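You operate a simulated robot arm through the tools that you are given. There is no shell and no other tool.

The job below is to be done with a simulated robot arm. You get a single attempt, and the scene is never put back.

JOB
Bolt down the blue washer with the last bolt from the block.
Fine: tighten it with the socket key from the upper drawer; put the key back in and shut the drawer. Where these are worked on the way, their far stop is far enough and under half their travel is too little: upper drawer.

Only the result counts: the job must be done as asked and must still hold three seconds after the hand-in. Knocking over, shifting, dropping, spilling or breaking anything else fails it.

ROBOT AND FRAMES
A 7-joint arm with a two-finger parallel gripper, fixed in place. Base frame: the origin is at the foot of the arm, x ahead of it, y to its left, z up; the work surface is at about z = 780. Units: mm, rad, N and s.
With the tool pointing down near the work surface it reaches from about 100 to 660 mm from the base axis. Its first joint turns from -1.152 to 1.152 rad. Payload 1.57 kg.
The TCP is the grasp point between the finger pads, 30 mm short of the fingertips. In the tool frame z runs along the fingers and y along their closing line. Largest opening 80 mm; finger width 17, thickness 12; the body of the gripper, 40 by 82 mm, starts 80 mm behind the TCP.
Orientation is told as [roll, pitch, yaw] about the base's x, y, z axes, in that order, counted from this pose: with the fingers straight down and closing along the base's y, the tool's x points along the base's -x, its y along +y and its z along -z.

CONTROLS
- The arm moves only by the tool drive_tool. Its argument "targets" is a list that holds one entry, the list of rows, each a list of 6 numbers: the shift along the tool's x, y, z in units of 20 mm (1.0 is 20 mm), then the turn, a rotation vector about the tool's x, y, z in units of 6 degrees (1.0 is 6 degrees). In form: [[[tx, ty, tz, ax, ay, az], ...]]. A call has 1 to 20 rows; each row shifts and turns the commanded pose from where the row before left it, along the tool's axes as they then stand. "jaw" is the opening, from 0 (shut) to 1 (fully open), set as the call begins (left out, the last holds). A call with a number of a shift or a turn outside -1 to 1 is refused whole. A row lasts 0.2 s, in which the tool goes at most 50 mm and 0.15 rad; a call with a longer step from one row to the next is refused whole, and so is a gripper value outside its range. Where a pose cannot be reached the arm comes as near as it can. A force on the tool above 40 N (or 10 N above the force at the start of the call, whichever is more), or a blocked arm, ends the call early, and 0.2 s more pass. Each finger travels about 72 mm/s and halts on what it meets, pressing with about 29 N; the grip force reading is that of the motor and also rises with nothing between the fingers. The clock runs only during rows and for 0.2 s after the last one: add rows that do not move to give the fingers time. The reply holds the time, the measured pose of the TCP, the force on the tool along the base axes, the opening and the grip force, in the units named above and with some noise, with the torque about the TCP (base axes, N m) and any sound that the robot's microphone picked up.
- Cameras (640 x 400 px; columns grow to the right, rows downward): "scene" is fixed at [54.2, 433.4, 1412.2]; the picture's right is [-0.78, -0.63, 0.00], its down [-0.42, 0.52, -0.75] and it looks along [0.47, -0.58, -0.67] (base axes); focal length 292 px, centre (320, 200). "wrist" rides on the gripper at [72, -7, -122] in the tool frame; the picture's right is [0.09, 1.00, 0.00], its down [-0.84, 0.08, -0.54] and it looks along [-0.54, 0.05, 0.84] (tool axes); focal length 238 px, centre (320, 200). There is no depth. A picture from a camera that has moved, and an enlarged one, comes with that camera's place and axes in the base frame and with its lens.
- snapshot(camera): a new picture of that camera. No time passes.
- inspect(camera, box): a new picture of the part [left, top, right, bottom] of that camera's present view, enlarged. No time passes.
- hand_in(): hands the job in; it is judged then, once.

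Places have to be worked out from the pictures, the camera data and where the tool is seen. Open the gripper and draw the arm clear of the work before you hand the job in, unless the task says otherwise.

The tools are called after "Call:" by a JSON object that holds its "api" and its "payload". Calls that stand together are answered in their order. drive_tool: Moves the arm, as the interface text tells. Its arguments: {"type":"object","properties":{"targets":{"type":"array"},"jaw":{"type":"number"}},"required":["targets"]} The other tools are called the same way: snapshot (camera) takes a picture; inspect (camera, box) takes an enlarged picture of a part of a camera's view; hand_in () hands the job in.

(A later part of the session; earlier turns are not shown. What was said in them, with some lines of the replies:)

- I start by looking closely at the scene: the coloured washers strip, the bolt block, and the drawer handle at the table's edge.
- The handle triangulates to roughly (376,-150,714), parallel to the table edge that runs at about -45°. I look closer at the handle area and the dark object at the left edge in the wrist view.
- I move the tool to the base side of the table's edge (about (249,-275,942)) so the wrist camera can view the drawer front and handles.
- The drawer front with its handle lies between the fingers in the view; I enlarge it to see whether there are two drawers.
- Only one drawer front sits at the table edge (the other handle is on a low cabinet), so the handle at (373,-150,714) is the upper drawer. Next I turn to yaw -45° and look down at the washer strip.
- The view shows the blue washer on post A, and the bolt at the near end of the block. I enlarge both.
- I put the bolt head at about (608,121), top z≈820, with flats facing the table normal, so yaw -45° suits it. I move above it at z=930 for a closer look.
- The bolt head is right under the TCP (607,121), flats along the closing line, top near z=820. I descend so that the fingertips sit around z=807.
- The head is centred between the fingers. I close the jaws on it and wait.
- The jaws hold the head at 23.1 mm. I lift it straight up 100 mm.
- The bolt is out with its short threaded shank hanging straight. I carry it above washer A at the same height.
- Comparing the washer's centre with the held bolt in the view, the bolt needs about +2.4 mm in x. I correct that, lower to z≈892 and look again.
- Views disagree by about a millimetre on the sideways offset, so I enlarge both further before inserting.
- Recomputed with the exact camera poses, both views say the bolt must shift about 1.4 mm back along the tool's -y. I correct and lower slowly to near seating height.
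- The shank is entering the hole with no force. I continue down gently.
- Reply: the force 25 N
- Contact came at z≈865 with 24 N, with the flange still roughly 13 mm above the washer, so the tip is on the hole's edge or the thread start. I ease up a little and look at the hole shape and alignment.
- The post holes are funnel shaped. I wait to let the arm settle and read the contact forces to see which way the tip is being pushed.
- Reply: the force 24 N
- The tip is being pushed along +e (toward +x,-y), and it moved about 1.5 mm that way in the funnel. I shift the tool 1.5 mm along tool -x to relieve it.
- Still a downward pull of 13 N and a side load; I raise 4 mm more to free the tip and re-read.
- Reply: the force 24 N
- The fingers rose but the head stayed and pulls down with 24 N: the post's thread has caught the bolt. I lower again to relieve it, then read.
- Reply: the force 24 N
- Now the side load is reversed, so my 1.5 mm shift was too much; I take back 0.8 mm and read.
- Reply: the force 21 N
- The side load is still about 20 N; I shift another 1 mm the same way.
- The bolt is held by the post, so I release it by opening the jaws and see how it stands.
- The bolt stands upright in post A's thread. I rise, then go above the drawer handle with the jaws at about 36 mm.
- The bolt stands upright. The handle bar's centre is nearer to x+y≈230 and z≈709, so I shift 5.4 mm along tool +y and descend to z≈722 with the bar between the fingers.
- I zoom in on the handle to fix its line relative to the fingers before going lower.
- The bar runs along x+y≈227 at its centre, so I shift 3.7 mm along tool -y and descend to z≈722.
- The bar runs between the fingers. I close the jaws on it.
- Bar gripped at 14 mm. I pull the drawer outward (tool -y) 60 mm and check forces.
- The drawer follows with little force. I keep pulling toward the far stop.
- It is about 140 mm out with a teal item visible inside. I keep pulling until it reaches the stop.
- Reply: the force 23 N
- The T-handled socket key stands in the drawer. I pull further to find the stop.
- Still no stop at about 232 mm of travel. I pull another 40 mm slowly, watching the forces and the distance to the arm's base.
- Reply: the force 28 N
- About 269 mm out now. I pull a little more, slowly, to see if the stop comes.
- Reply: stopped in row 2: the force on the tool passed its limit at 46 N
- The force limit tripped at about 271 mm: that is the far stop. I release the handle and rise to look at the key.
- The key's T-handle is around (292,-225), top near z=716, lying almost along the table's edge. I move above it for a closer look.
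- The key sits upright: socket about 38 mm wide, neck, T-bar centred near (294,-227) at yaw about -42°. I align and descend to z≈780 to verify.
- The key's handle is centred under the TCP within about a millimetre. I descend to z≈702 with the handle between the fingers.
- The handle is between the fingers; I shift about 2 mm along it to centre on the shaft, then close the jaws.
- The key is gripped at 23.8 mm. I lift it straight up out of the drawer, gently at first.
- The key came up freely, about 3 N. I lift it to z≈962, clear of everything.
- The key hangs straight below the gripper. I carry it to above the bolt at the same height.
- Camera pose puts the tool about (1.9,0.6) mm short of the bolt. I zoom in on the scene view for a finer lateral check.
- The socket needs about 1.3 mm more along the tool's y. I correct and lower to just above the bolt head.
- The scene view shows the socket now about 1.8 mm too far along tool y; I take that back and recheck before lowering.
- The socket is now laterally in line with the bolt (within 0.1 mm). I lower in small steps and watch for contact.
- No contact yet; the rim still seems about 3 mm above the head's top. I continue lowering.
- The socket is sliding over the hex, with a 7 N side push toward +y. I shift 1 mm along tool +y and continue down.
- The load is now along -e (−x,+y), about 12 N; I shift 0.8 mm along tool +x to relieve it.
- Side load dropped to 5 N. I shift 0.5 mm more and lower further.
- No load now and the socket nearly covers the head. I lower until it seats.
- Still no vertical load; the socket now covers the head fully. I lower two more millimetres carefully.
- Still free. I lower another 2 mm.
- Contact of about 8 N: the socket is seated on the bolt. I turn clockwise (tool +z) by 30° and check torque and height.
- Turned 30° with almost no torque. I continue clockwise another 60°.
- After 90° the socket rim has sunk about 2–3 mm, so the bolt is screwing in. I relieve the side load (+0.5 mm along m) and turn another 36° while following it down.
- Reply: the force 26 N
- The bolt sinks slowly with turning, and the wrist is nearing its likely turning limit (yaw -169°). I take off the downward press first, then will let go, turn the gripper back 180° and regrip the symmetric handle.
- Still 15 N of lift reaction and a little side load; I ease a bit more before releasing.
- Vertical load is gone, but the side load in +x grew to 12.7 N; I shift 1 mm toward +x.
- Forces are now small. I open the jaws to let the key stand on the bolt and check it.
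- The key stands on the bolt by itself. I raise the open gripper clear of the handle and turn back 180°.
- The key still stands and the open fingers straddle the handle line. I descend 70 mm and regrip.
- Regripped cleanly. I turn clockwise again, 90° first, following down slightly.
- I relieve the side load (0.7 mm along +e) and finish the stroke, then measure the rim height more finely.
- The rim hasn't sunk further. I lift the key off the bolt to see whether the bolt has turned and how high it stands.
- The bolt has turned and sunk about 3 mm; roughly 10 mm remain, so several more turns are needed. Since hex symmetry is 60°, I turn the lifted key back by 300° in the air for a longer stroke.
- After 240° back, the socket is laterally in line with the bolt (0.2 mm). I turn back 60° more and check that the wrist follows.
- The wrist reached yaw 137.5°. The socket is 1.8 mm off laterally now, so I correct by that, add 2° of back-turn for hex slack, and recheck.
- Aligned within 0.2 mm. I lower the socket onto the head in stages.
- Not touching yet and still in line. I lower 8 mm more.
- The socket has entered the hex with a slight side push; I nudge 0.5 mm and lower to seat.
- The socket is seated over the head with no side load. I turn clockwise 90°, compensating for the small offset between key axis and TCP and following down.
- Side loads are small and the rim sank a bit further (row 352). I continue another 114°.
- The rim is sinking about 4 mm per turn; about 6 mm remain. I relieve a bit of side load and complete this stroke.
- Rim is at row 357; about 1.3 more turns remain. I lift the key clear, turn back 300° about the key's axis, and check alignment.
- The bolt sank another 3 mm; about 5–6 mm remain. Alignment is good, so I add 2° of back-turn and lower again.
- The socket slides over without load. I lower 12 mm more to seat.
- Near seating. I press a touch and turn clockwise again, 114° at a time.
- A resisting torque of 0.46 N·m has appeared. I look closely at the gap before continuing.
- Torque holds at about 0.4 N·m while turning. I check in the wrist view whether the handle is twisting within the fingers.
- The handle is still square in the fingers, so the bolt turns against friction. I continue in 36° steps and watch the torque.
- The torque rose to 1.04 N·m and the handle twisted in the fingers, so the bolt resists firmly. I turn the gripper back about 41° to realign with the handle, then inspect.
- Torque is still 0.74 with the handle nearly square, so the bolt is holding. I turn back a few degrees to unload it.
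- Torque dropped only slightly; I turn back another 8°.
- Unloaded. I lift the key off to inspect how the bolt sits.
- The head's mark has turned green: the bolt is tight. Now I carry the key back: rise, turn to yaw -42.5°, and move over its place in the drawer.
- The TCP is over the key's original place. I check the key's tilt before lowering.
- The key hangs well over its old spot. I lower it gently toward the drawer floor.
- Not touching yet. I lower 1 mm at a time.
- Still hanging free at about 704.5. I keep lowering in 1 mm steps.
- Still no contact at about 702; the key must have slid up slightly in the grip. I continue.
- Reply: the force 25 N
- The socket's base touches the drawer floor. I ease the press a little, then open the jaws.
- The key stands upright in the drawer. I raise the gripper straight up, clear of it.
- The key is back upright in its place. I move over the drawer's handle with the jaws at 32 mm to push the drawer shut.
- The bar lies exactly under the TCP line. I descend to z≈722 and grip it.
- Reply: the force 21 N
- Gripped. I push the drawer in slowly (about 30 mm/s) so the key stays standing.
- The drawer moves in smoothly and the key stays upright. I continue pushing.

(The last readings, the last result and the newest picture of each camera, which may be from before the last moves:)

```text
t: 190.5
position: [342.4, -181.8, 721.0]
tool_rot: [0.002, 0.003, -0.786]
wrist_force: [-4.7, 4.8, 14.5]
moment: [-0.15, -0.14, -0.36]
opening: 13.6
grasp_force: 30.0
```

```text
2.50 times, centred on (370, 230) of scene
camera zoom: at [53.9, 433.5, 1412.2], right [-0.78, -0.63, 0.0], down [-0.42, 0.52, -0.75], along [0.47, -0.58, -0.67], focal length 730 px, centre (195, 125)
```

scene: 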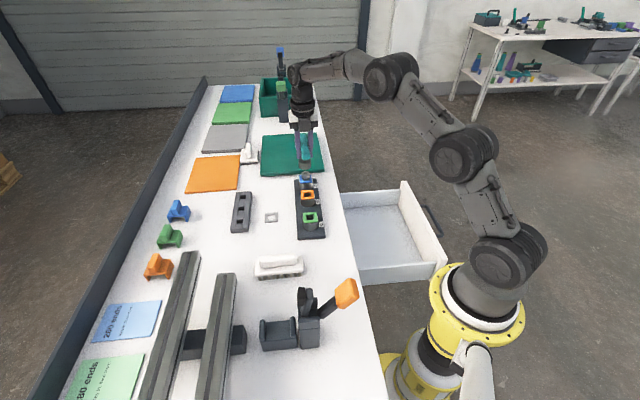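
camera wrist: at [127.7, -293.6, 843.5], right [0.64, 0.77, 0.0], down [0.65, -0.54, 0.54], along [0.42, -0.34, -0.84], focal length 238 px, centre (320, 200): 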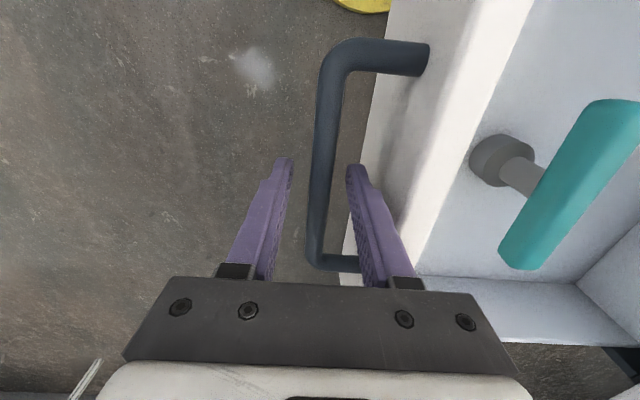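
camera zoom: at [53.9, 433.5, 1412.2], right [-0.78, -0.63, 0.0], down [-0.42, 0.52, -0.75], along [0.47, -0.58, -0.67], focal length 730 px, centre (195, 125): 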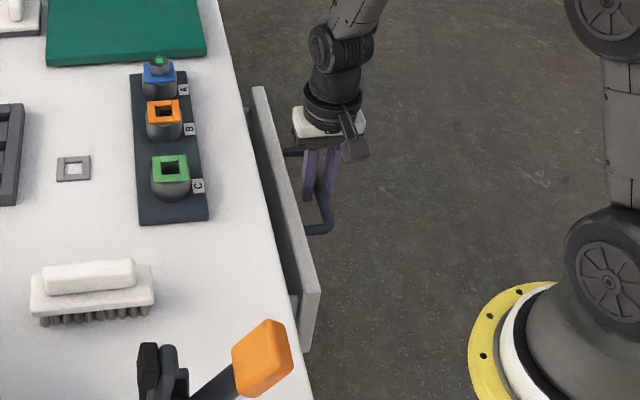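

About 47 mm remain. I push the rest with a soft end.

Call:
{"api": "drive_tool", "payload": {"targets": [[[0, 0.1, 0, 0, 0, 0], [0, 0.2, 0, 0, 0, 0], [0, 0.3, 0, 0, 0, 0], [0, 0.3, 0, 0, 0, 0], [0, 0.3, 0, 0, 0, 0], [0, 0.3, 0, 0, 0, 0], [0, 0.3, 0, 0, 0, 0], [0, 0.2, 0, 0, 0, 0], [0, 0.15, 0, 0, 0, 0], [0, 0.1, 0, 0, 0, 0], [0, 0.08, 0, 0, 0, 0], [0, 0.05, 0, 0, 0, 0], [0, 0, 0, 0, 0, 0]]]}}

Call:
{"api": "inspect", "payload": {"camera": "scene", "box": [310, 150, 430, 310]}}

Call:
{"api": "snapshot", "payload": {"camera": "wrist"}}

```text
t: 193.3
position: [375.3, -148.8, 721.5]
tool_rot: [0.002, 0.002, -0.785]
wrist_force: [9.2, -11.4, -20.9]
moment: [-0.37, -0.36, -0.35]
opening: 13.8
grasp_force: 29.9
```

```text
2.50 times, centred on (370, 230) of scene
camera zoom: at [54.6, 433.0, 1412.3], right [-0.78, -0.63, 0.0], down [-0.42, 0.52, -0.75], along [0.47, -0.58, -0.67], focal length 730 px, centre (195, 125)
```

zoom: 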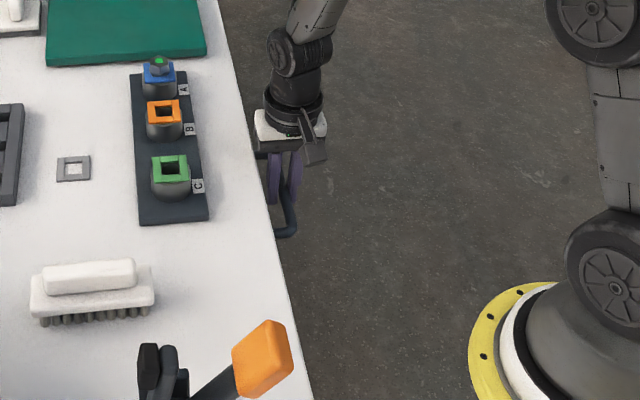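

```text
taken
camera wrist: at [319.3, -101.8, 843.4], right [0.64, 0.77, 0.0], down [0.65, -0.54, 0.54], along [0.42, -0.34, -0.84], focal length 238 px, centre (320, 200)
```

wrist: 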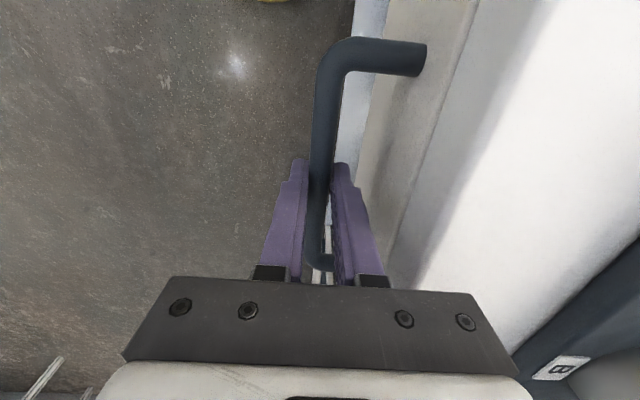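

The drawer is back at its original closed line within 0.2 mm. I push 2 mm more to confirm it is at the closed stop.

Call:
{"api": "drive_tool", "payload": {"targets": [[[0, 0.05, -0.02, 0, 0, 0], [0, 0.05, 0, 0, 0, 0], [0, 0, 0, 0, 0, 0]]]}}

Call:
{"api": "snapshot", "payload": {"camera": "wrist"}}

```text
t: 194.1
position: [376.5, -147.0, 722.8]
tool_rot: [0.002, 0.005, -0.784]
wrist_force: [-3.5, -30.7, -20.9]
moment: [-0.31, -0.04, -0.29]
opening: 13.9
grasp_force: 30.5
```

```text
taken
camera wrist: at [319.5, -101.4, 844.4], right [0.64, 0.77, 0.0], down [0.65, -0.54, 0.54], along [0.41, -0.34, -0.84], focal length 238 px, centre (320, 200)
```

wrist: 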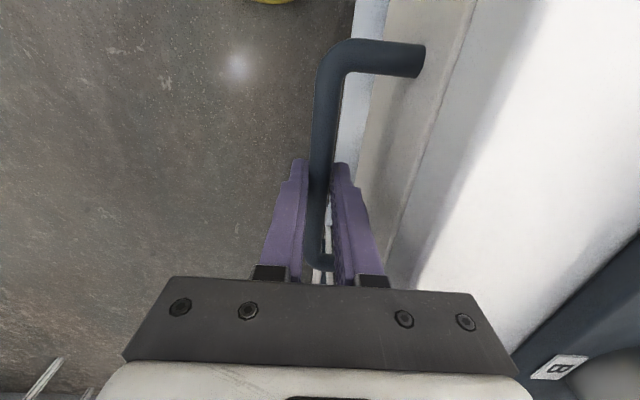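

A 24 N reaction confirms the closed stop. I open the jaws to release the handle.

Call:
{"api": "drive_tool", "payload": {"targets": [[[0, 0, 0, 0, 0, 0], [0, 0, 0, 0, 0, 0], [0, 0, 0, 0, 0, 0]]], "jaw": 0.4}}

Call:
{"api": "snapshot", "payload": {"camera": "wrist"}}

```text
t: 194.9
position: [376.9, -147.5, 722.9]
tool_rot: [0.003, 0.002, -0.785]
wrist_force: [-0.2, -0.6, -0.5]
moment: [-0.01, -0.01, -0.03]
opening: 32.0
grasp_force: 0.1
```

```text
taken
camera wrist: at [320.4, -100.1, 844.9], right [0.64, 0.77, 0.0], down [0.65, -0.54, 0.54], along [0.42, -0.34, -0.84], focal length 238 px, centre (320, 200)
```

wrist: 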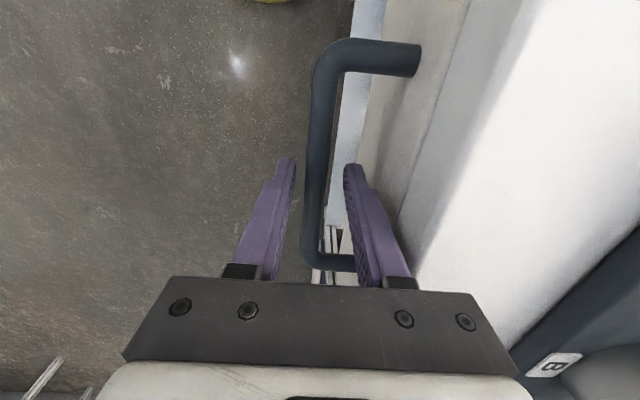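

The bar is free between the open fingers. I raise the arm straight up and clear of the work.

Call:
{"api": "drive_tool", "payload": {"targets": [[[0, -0.05, -0.3, 0, 0, 0], [0, 0, -0.6, 0, 0, 0], [0, 0, -1, 0, 0, 0], [0, 0, -1, 0, 0, 0], [0, 0, -1, 0, 0, 0], [0, 0, -1, 0, 0, 0], [0, 0, -1, 0, 0, 0], [0, 0, -1, 0, 0, 0], [0, 0, -1, 0, 0, 0], [0, 0, -1, 0, 0, 0], [0, 0, -1, 0, 0, 0], [0, 0, -1, 0, 0, 0], [0, 0, -1, 0, 0, 0], [0, 0, -1, 0, 0, 0], [0, 0, 0, 0, 0, 0]]]}}

Call:
{"api": "snapshot", "payload": {"camera": "wrist"}}

Call:
{"api": "snapshot", "payload": {"camera": "scene"}}

Call:
{"api": "inspect", "payload": {"camera": "scene", "box": [280, 150, 370, 250]}}

```text
t: 198.1
position: [376.6, -147.8, 982.1]
tool_rot: [0.002, 0.001, -0.785]
wrist_force: [0.0, -0.9, 0.1]
moment: [-0.06, -0.01, 0.01]
opening: 32.2
grasp_force: 0.1
```

```text
taken
camera wrist: at [320.4, -102.5, 1103.4], right [0.64, 0.77, 0.0], down [0.65, -0.54, 0.54], along [0.42, -0.34, -0.84], focal length 238 px, centre (320, 200)
```

wrist: 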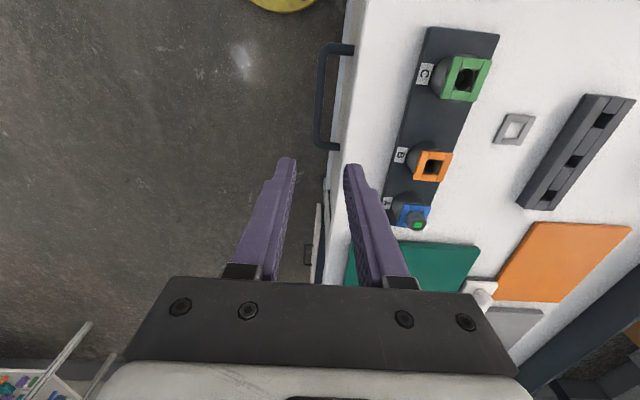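

```text
taken
```

scene: 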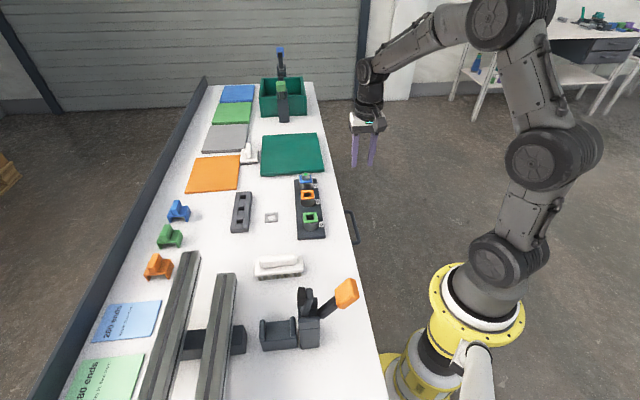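

```text
4.00 times, centred on (325, 200) of scene
camera zoom: at [54.2, 433.4, 1412.2], right [-0.78, -0.63, 0.0], down [-0.42, 0.52, -0.75], along [0.47, -0.58, -0.67], focal length 1167 px, centre (300, 200)
```

zoom: 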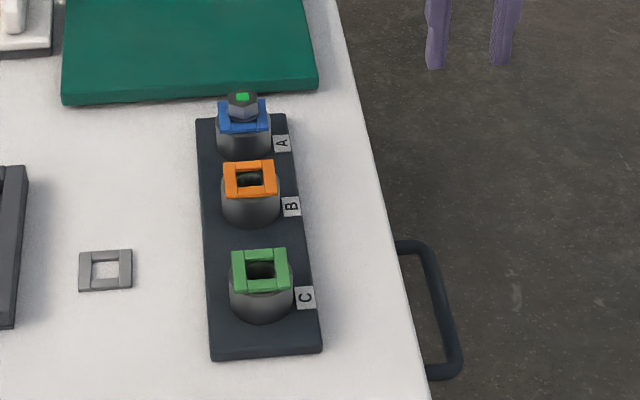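

The drawer is shut and the bolt's mark is green. I compare the handle with its starting picture and open the gripper fully.

Call:
{"api": "inspect", "payload": {"camera": "scene", "box": [320, 180, 420, 260]}}

Call:
{"api": "drive_tool", "payload": {"targets": [[[0, 0, -0.5, 0, 0, 0], [0, 0, -0.5, 0, 0, 0], [0, 0, 0, 0, 0, 0], [0, 0, 0, 0, 0, 0]]], "jaw": 1}}

Call:
{"api": "inspect", "payload": {"camera": "scene", "box": [290, 160, 325, 190]}}

```text
5.00 times, centred on (370, 220) of scene
camera zoom: at [54.2, 433.4, 1412.2], right [-0.78, -0.63, 0.0], down [-0.42, 0.52, -0.75], along [0.47, -0.58, -0.67], focal length 1459 px, centre (70, 100)
```

zoom: 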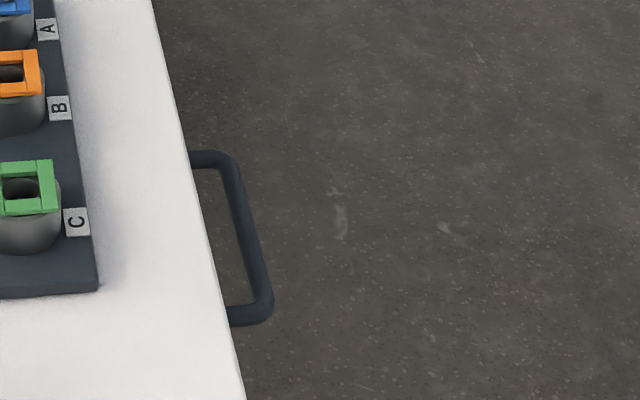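

```text
t: 199.1
position: [376.9, -148.8, 1000.6]
tool_rot: [0.004, 0.002, -0.786]
wrist_force: [0.6, -0.7, 0.4]
moment: [0.03, -0.01, -0.01]
opening: 79.7
grasp_force: 0.1
```

```text
13.33 times, centred on (308, 175) of scene
camera zoom: at [54.2, 433.4, 1412.2], right [-0.78, -0.63, 0.0], down [-0.42, 0.52, -0.75], along [0.47, -0.58, -0.67], focal length 3891 px, centre (487, 533)
```

zoom: 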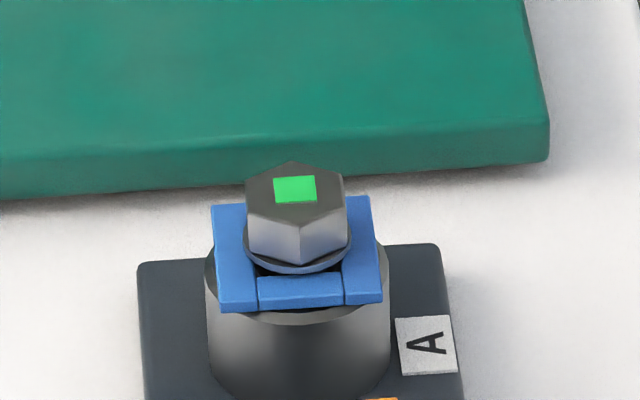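

The handle sits exactly where it started, the bolt is flush on the blue washer with its mark green, the key is in the drawer, and the gripper is open and clear. I hand the job in.

Call:
{"api": "hand_in", "payload": {}}

```text
The job is handed in.
```

The blue washer on post A is bolted down with the last bolt from the block. The bolt was tightened with the socket key until the mark on its head turned green. It then resisted about 1 N·m of torque, and in the last pictures it sits flush on the washer.

- **Key:** it is back in the upper drawer in its original spot. I last saw it upright partway through closing, but could not see inside once the drawer was shut.
- **Drawer:** I pulled it out about 271 mm, until the force limit tripped, which I took to be its far stop. Afterwards I pushed it shut until it met resistance. The handle is back where it started.
- **Other items:** nothing else looks moved in the final pictures, and the gripper was open and clear when I handed in.

The hand-in was accepted, but the reply did not include a verdict.
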